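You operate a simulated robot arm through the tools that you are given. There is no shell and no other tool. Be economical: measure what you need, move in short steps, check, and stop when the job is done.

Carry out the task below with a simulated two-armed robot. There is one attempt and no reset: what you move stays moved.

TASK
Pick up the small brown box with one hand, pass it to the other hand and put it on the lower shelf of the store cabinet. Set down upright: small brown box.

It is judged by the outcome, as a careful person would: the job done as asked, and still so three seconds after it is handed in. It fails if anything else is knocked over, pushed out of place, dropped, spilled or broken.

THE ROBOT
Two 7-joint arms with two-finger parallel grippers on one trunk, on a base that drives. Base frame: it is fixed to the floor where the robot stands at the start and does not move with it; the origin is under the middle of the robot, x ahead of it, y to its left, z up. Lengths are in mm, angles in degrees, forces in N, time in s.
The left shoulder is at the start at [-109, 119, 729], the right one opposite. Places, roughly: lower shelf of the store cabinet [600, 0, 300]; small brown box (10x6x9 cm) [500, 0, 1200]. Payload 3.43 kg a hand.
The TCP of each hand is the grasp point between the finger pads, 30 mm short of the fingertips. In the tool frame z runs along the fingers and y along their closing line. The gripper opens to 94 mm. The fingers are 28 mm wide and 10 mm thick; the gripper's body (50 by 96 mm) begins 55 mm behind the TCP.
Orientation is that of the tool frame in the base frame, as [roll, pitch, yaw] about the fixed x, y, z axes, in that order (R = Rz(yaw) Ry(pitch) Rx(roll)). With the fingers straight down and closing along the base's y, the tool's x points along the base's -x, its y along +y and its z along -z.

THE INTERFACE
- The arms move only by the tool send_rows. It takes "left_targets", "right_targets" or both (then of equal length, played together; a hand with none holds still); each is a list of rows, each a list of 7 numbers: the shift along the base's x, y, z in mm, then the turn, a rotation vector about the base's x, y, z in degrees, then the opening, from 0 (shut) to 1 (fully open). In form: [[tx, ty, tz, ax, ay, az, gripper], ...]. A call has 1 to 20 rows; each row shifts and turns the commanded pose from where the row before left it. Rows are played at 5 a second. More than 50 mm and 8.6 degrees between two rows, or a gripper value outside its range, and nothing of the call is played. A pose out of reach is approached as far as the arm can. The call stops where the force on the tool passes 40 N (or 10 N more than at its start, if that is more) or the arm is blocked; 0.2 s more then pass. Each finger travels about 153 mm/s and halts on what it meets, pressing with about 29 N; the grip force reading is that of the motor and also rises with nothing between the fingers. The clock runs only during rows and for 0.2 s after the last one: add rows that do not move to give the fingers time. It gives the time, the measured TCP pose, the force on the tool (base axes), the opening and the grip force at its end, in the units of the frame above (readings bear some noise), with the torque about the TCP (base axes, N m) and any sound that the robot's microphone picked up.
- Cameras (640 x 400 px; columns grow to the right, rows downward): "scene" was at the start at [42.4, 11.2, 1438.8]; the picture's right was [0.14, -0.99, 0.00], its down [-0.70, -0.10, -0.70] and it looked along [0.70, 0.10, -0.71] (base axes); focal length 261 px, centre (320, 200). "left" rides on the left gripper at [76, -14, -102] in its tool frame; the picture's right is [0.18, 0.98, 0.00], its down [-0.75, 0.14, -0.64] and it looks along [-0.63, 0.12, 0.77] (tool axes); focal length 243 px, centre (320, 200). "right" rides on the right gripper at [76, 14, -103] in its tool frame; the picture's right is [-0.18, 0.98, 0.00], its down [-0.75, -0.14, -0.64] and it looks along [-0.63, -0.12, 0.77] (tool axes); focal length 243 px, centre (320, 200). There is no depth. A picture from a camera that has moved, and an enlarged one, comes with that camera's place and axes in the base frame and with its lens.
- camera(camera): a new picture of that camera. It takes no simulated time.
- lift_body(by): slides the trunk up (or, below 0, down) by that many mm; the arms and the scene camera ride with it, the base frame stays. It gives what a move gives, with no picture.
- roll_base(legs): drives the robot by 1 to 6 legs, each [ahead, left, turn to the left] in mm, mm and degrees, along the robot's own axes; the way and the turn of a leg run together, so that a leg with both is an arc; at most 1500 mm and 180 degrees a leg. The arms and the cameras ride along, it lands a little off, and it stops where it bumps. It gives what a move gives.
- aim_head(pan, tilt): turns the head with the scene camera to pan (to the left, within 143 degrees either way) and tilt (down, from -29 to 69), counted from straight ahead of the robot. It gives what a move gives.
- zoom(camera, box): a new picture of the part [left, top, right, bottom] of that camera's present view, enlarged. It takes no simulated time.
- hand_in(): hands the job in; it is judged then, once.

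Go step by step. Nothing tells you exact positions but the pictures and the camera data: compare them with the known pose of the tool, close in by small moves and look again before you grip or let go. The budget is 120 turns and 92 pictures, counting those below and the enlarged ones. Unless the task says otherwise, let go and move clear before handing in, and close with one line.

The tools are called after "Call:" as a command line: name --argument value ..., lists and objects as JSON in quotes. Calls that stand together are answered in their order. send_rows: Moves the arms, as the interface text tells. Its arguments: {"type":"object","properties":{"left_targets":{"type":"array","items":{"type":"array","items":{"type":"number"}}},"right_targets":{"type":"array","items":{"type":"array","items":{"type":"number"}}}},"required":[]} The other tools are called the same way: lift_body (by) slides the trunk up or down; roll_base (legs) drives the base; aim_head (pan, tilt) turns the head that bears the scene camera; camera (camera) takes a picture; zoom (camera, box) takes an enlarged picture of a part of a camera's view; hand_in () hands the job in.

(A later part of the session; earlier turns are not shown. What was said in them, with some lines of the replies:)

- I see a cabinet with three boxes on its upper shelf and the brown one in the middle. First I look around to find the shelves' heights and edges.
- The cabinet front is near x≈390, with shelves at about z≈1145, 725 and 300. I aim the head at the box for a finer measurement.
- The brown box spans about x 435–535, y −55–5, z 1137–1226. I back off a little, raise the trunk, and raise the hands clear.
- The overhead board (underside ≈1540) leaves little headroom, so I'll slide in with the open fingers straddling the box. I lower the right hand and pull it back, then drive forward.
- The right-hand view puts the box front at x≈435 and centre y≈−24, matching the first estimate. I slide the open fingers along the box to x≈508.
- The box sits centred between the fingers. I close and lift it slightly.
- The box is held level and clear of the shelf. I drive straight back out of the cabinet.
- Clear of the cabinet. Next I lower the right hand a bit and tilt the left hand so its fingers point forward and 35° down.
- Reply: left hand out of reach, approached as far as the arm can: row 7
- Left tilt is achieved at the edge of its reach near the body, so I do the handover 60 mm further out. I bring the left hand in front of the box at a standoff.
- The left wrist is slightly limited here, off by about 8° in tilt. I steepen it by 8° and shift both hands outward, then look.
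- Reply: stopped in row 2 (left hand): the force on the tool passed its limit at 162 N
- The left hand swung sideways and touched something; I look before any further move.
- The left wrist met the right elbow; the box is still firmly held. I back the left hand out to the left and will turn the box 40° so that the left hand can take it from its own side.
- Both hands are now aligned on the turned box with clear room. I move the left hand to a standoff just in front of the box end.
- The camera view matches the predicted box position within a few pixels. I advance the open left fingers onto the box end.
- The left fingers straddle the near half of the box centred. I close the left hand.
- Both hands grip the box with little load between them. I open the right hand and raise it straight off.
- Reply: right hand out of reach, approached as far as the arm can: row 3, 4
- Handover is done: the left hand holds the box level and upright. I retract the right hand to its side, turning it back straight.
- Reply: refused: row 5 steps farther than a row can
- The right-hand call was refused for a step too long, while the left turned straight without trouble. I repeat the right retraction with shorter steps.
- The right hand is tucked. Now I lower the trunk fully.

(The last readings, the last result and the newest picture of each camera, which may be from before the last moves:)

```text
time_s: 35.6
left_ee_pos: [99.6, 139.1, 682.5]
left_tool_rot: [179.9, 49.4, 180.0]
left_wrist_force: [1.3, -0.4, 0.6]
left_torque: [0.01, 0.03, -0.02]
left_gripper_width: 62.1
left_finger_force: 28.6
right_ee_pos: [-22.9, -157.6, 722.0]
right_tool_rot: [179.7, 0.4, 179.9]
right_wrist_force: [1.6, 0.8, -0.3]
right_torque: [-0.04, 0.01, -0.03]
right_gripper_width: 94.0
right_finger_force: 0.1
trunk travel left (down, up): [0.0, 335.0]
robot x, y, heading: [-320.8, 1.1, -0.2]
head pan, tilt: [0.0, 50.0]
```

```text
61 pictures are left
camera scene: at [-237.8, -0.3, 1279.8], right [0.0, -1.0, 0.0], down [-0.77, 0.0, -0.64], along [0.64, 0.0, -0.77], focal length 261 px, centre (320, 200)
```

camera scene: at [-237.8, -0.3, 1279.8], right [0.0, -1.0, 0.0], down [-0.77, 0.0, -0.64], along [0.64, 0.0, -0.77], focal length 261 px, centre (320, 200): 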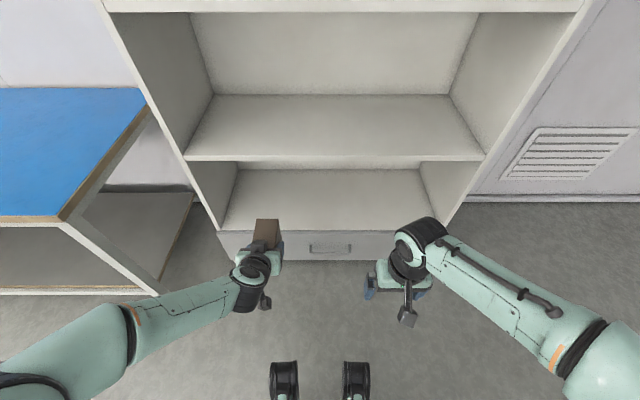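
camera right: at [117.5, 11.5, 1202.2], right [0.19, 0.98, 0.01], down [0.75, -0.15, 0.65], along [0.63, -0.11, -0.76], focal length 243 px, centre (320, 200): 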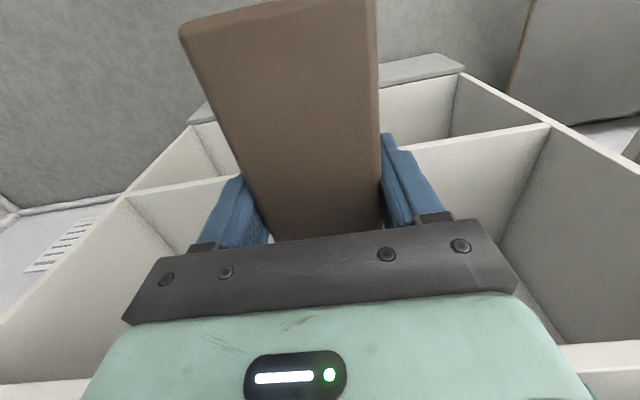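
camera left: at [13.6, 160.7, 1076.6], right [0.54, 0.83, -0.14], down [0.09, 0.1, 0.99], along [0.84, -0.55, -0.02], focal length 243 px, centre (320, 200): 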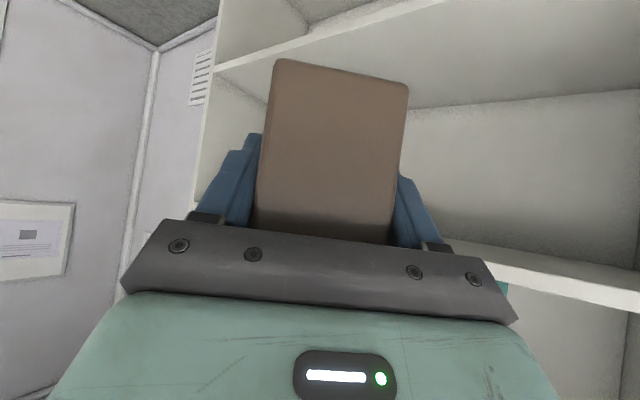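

The lower shelf is at z≈310 with its front at x≈390 and the middle shelf's underside at ≈720. I lower the left hand with the box to between those levels.

Call:
send_rows --left_targets '[[0, 0, -40, 0, 0, 0, 0], [0, 0, -40, 0, 0, 0, 0], [0, 0, -40, 0, 0, 0, 0], [0, 0, -40, 0, 0, 0, 0], [0, 0, -40, 0, 0, 0, 0], [0, 0, -30, 0, 0, 0, 0], [0, 0, -20, 0, 0, 0, 0], [0, 0, 0, 0, 0, 0, 0]]'

Call:
camera --camera "scene"

Call:
camera --camera "left"

```text
time_s: 37.4
left_ee_pos: [99.7, 136.2, 431.5]
left_tool_rot: [180.0, 49.3, -180.0]
left_wrist_force: [0.1, 0.4, 0.2]
left_torque: [-0.03, 0.01, 0.0]
left_gripper_width: 61.9
left_finger_force: 28.9
right_ee_pos: [-22.4, -157.1, 721.4]
right_tool_rot: [179.7, 0.3, 179.9]
right_wrist_force: [-0.3, -0.3, 0.0]
right_torque: [-0.02, 0.01, 0.0]
right_gripper_width: 93.8
right_finger_force: 0.1
trunk travel left (down, up): [0.0, 335.0]
robot x, y, heading: [-316.2, -2.3, 0.1]
head pan, tilt: [0.0, 50.0]
```

```text
60 pictures are left
camera scene: at [-237.7, -0.3, 1279.8], right [0.0, -1.0, 0.0], down [-0.77, 0.0, -0.64], along [0.64, 0.0, -0.77], focal length 261 px, centre (320, 200)
```

scene: 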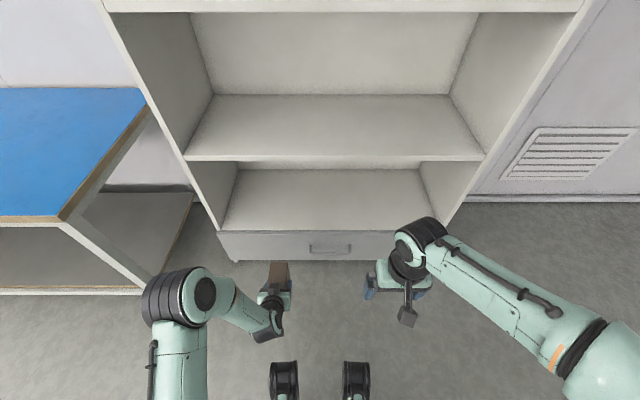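

```text
59 pictures are left
camera left: at [-28.1, 122.2, 441.4], right [-0.12, 0.98, -0.14], down [0.0, 0.14, 0.99], along [0.99, 0.12, -0.02], focal length 243 px, centre (320, 200)
```

left: 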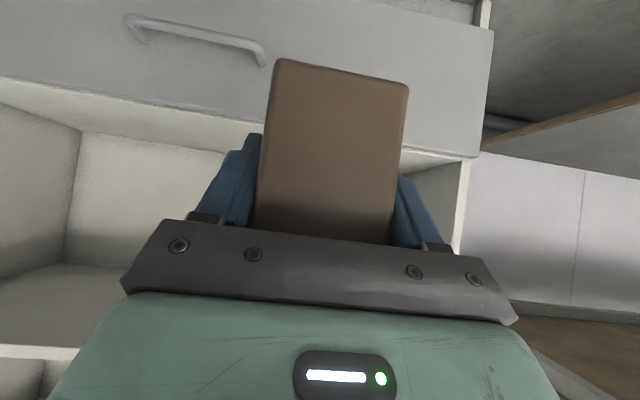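

The arm reaches well at this height, and the box bottom (≈383) is above the shelf (≈310). I drive forward so the box enters over the lower shelf.

Call:
roll_base --legs '[[325, 0, 0]]'

Call:
camera --camera "scene"

Call:
camera --camera "left"

```text
time_s: 39.6
left_ee_pos: [429.2, 134.6, 432.9]
left_tool_rot: [180.0, 49.3, 180.0]
left_wrist_force: [0.5, 1.1, -0.3]
left_torque: [0.0, 0.04, 0.01]
left_gripper_width: 62.3
left_finger_force: 29.0
right_ee_pos: [306.0, -157.8, 721.5]
right_tool_rot: [179.6, 0.3, 179.8]
right_wrist_force: [0.5, 0.1, -0.6]
right_torque: [-0.01, 0.01, -0.03]
right_gripper_width: 93.8
right_finger_force: 0.1
trunk travel left (down, up): [0.0, 335.0]
robot x, y, heading: [8.9, -0.2, -0.3]
head pan, tilt: [0.0, 50.0]
```

```text
58 pictures are left
camera scene: at [91.0, -0.7, 1279.7], right [0.0, -1.0, 0.0], down [-0.77, 0.0, -0.64], along [0.64, 0.0, -0.77], focal length 261 px, centre (320, 200)
```

scene: 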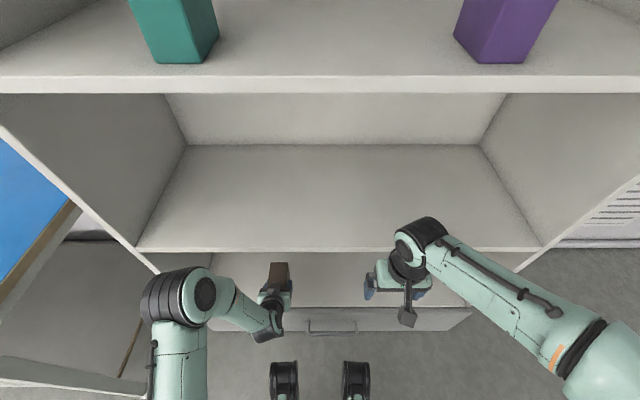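

```text
57 pictures are left
camera left: at [300.6, 121.3, 441.7], right [-0.12, 0.98, -0.14], down [0.0, 0.14, 0.99], along [0.99, 0.12, -0.02], focal length 243 px, centre (320, 200)
```

left: 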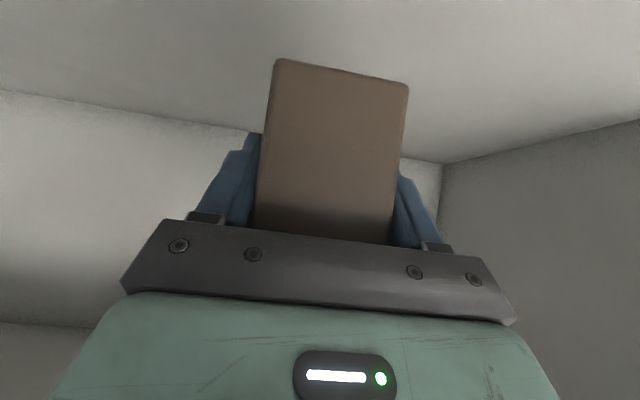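

The box is over the shelf, which I put at z≈312. I extend 30 mm further in and watch the elbow's distance from the middle shelf edge.

Call:
send_rows --left_targets '[[10, 0, 0, 0, 0, 0, 0], [10, 0, -5, 0, 0, 0, 0], [10, 0, -5, 0, 0, 0, 0], [0, 0, -10, 0, 0, 0, 0], [0, 0, -10, 0, 0, 0, 0], [0, 0, 0, 0, 0, 0, 0]]'

Call:
camera --camera "scene"

```text
time_s: 41.0
left_ee_pos: [460.0, 134.9, 403.6]
left_tool_rot: [180.0, 49.2, 179.9]
left_wrist_force: [0.6, -0.3, 0.0]
left_torque: [0.02, 0.02, 0.02]
left_gripper_width: 61.7
left_finger_force: 29.0
right_ee_pos: [304.8, -157.9, 722.0]
right_tool_rot: [179.7, 0.3, 179.8]
right_wrist_force: [0.5, 0.2, -1.0]
right_torque: [0.05, 0.01, 0.0]
right_gripper_width: 94.2
right_finger_force: 0.0
trunk travel left (down, up): [0.0, 335.0]
robot x, y, heading: [8.0, -4.6, -0.3]
head pan, tilt: [0.0, 50.0]
```

```text
56 pictures are left
camera scene: at [90.8, -0.7, 1279.8], right [0.0, -1.0, 0.0], down [-0.77, 0.0, -0.64], along [0.64, 0.0, -0.77], focal length 261 px, centre (320, 200)
```

scene: 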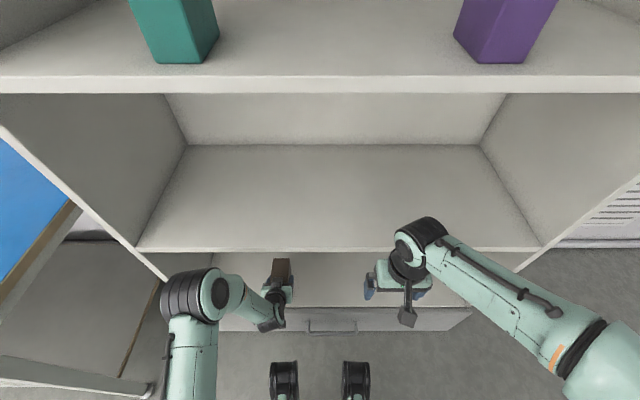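

The elbow still has room. I go 15 mm further in and down to just above the shelf, then check from the side with the head.

Call:
send_rows --left_targets '[[8, 0, -7, 0, 0, 0, 0], [7, 0, -7, 0, 0, 0, 0], [0, 0, -7, 0, 0, 0, 0], [0, 0, -5, 0, 0, 0, 0], [0, 0, 0, 0, 0, 0, 0]]'

Call:
zoom --camera "scene" --box '[200, 240, 360, 340]'

Call:
camera --camera "left"

```text
time_s: 42.2
left_ee_pos: [472.4, 134.6, 377.2]
left_tool_rot: [179.9, 49.3, 179.9]
left_wrist_force: [0.2, 0.6, -0.6]
left_torque: [-0.03, 0.03, 0.04]
left_gripper_width: 61.9
left_finger_force: 29.0
right_ee_pos: [305.2, -159.0, 721.0]
right_tool_rot: [179.7, 0.3, 179.9]
right_wrist_force: [0.0, -0.2, 0.5]
right_torque: [0.01, -0.01, 0.02]
right_gripper_width: 94.1
right_finger_force: 0.1
trunk travel left (down, up): [0.0, 335.0]
robot x, y, heading: [9.9, 2.8, -0.3]
head pan, tilt: [0.0, 50.0]
```

```text
4.00 times, centred on (280, 290) of scene
camera zoom: at [90.8, -0.7, 1279.8], right [0.0, -1.0, 0.0], down [-0.77, 0.0, -0.64], along [0.64, 0.0, -0.77], focal length 1045 px, centre (480, -160)
```

zoom: 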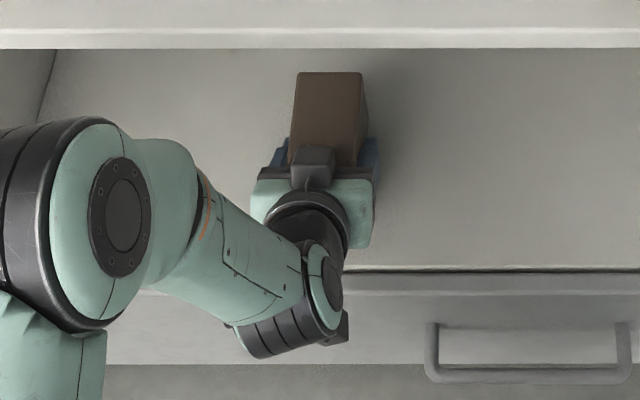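

```text
54 pictures are left
camera left: at [345.0, 120.7, 386.0], right [-0.12, 0.98, -0.14], down [0.0, 0.14, 0.99], along [0.99, 0.12, -0.02], focal length 243 px, centre (320, 200)
```

left: 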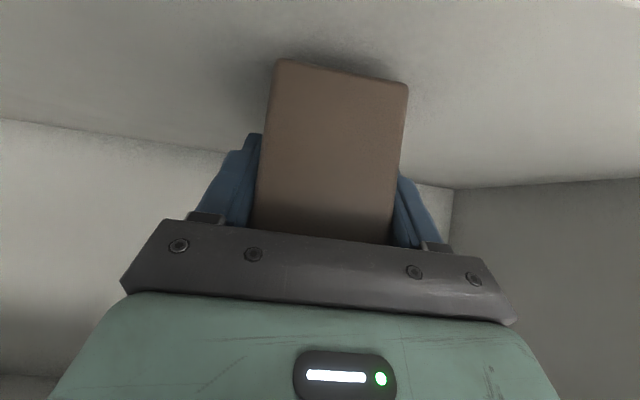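

Well over the shelf with a shadow below. I descend gently toward contact.

Call:
send_rows --left_targets '[[0, 0, -3, 0, 0, 0, 0], [0, 0, -3, 0, 0, 0, 0], [0, 0, 0, 0, 0, 0, 0]]'

Call:
send_rows --left_targets '[[0, 0, -2, 0, 0, 0, 0], [0, 0, -2, 0, 0, 0, 0], [0, 0, 0, 0, 0, 0, 0]]'

Call:
camera --camera "left"

```text
time_s: 43.0
left_ee_pos: [473.8, 135.3, 369.8]
left_tool_rot: [180.0, 49.3, 179.8]
left_wrist_force: [0.4, 0.4, 0.5]
left_torque: [0.0, 0.02, 0.01]
left_gripper_width: 62.1
left_finger_force: 28.6
right_ee_pos: [304.8, -158.0, 722.2]
right_tool_rot: [179.6, 0.3, 179.7]
right_wrist_force: [0.7, -1.0, 0.1]
right_torque: [-0.01, 0.01, 0.0]
right_gripper_width: 94.0
right_finger_force: 0.0
trunk travel left (down, up): [0.0, 335.0]
robot x, y, heading: [11.7, -1.8, 0.0]
head pan, tilt: [0.0, 50.0]
```

```text
time_s: 43.8
left_ee_pos: [474.3, 135.9, 368.8]
left_tool_rot: [179.9, 49.4, 179.9]
left_wrist_force: [-3.2, 0.2, 12.1]
left_torque: [-0.15, 0.59, 0.0]
left_gripper_width: 62.2
left_finger_force: 29.0
right_ee_pos: [305.0, -158.9, 722.5]
right_tool_rot: [179.8, 0.4, 179.8]
right_wrist_force: [-0.2, 0.0, -0.5]
right_torque: [0.02, 0.03, 0.0]
right_gripper_width: 94.1
right_finger_force: 0.1
trunk travel left (down, up): [0.0, 335.0]
robot x, y, heading: [9.0, 0.5, 0.0]
head pan, tilt: [0.0, 50.0]
```

```text
53 pictures are left
camera left: at [345.9, 121.0, 376.2], right [-0.12, 0.98, -0.14], down [0.0, 0.14, 0.99], along [0.99, 0.12, -0.02], focal length 243 px, centre (320, 200)
```

left: 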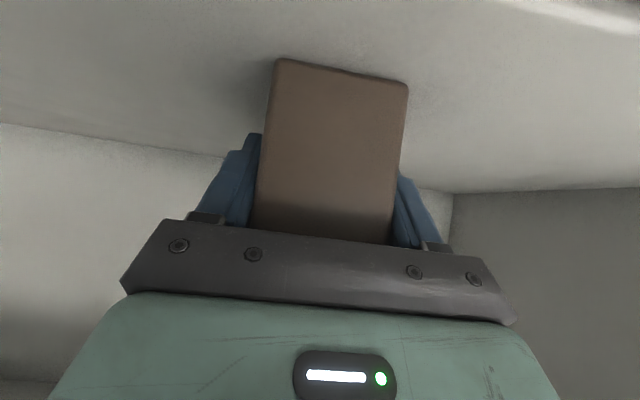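

The box has touched down (12 N). I open the left hand and check before withdrawing.

Call:
send_rows --left_targets '[[0, 0, 0, 0, 0, 0, 0.5], [0, 0, 0, 0, 0, 0, 1], [0, 0, 0, 0, 0, 0, 1], [0, 0, 0, 0, 0, 0, 1]]'

Call:
camera --camera "left"

```text
time_s: 44.8
left_ee_pos: [473.0, 135.0, 366.2]
left_tool_rot: [179.9, 49.3, 179.9]
left_wrist_force: [-0.4, -1.0, 0.1]
left_torque: [0.05, 0.0, 0.0]
left_gripper_width: 93.9
left_finger_force: 0.0
right_ee_pos: [305.0, -157.5, 721.1]
right_tool_rot: [179.6, 0.4, 179.7]
right_wrist_force: [-0.4, 0.1, -0.1]
right_torque: [-0.01, -0.01, 0.02]
right_gripper_width: 94.0
right_finger_force: 0.0
trunk travel left (down, up): [0.0, 335.0]
robot x, y, heading: [9.6, 1.8, -0.1]
head pan, tilt: [0.0, 50.0]
```

```text
52 pictures are left
camera left: at [345.3, 121.1, 375.3], right [-0.12, 0.98, -0.14], down [0.0, 0.14, 0.99], along [0.99, 0.12, -0.02], focal length 243 px, centre (320, 200)
```

left: 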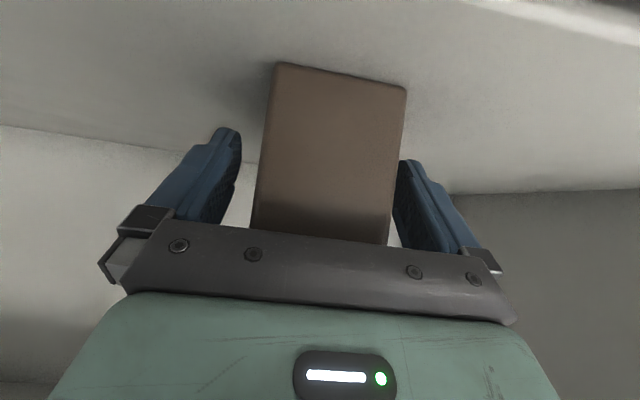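

The box stands free between open fingers. I withdraw the left hand along its axis.

Call:
send_rows --left_targets '[[-8, 0, 6.5, 0, 0, 0, 1], [-15, 0, 13, 0, 0, 0, 1], [-22, 0, 18, 0, 0, 0, 1], [-30, 0, 20, 0, 0, 0, 1], [-30, 0, 0, 0, 0, 0, 1], [0, 0, 0, 0, 0, 0, 1]]'

Call:
camera --camera "left"

Call:
roll_base --legs '[[-300, 0, 0]]'

Call:
camera --camera "scene"

Call:
zoom --camera "scene" --box '[200, 150, 360, 250]'

```text
time_s: 46.2
left_ee_pos: [368.5, 136.1, 423.0]
left_tool_rot: [179.8, 49.3, 179.8]
left_wrist_force: [0.4, 0.0, 0.0]
left_torque: [-0.03, -0.02, -0.03]
left_gripper_width: 94.1
left_finger_force: 0.1
right_ee_pos: [304.9, -157.9, 721.7]
right_tool_rot: [179.6, 0.3, 179.8]
right_wrist_force: [-0.6, -0.5, 0.4]
right_torque: [0.01, 0.02, -0.01]
right_gripper_width: 93.9
right_finger_force: 0.0
trunk travel left (down, up): [0.0, 335.0]
robot x, y, heading: [13.6, -1.3, -0.2]
head pan, tilt: [0.0, 50.0]
```

```text
51 pictures are left
camera left: at [240.4, 122.0, 433.0], right [-0.12, 0.98, -0.14], down [0.0, 0.14, 0.99], along [0.99, 0.12, -0.02], focal length 243 px, centre (320, 200)
```

left: 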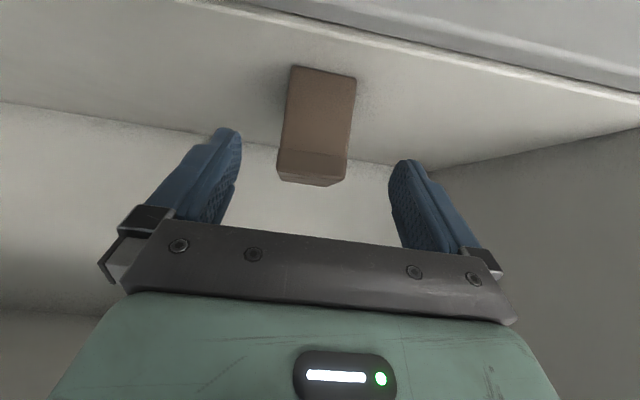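

```text
time_s: 48.3
left_ee_pos: [69.4, 137.9, 424.8]
left_tool_rot: [179.9, 49.4, 179.6]
left_wrist_force: [0.1, -0.4, -0.7]
left_torque: [0.02, -0.02, 0.0]
left_gripper_width: 94.2
left_finger_force: 0.1
right_ee_pos: [5.9, -157.8, 723.1]
right_tool_rot: [179.8, 0.3, 179.7]
right_wrist_force: [-0.4, 0.4, -0.3]
right_torque: [0.01, -0.02, 0.01]
right_gripper_width: 94.1
right_finger_force: 0.1
trunk travel left (down, up): [0.0, 335.0]
robot x, y, heading: [-288.1, -2.2, -0.2]
head pan, tilt: [0.0, 50.0]
```

```text
50 pictures are left
camera scene: at [-209.2, 0.0, 1279.8], right [0.0, -1.0, 0.0], down [-0.77, 0.0, -0.64], along [0.64, 0.0, -0.77], focal length 261 px, centre (320, 200)
```

scene: 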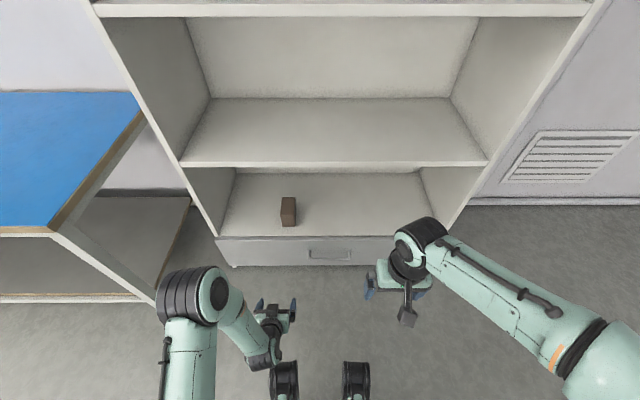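

```text
4.00 times, centred on (280, 200) of scene
camera zoom: at [-209.2, 0.0, 1279.8], right [0.0, -1.0, 0.0], down [-0.77, 0.0, -0.64], along [0.64, 0.0, -0.77], focal length 1045 px, centre (480, 200)
```

zoom: 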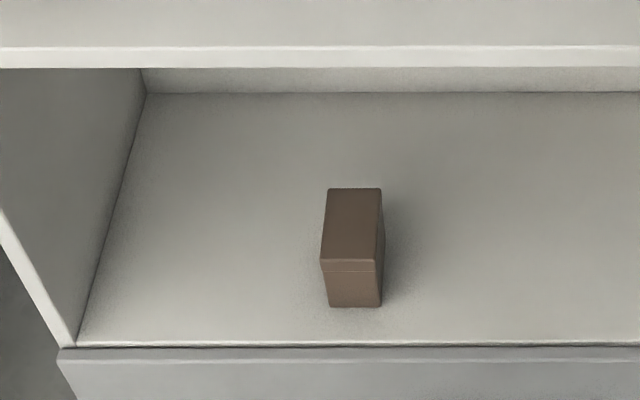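

The brown box stands upright on the lower shelf, both hands are clear, and I saw nothing else disturbed. I hand in.

Call:
hand_in

```text
The job is handed in.
```

The small brown box was picked up with the right hand, passed to the left hand and set upright on the cabinet's lower shelf; during the handover the left wrist bumped the right elbow once, but the box stayed held and I saw nothing else disturbed.
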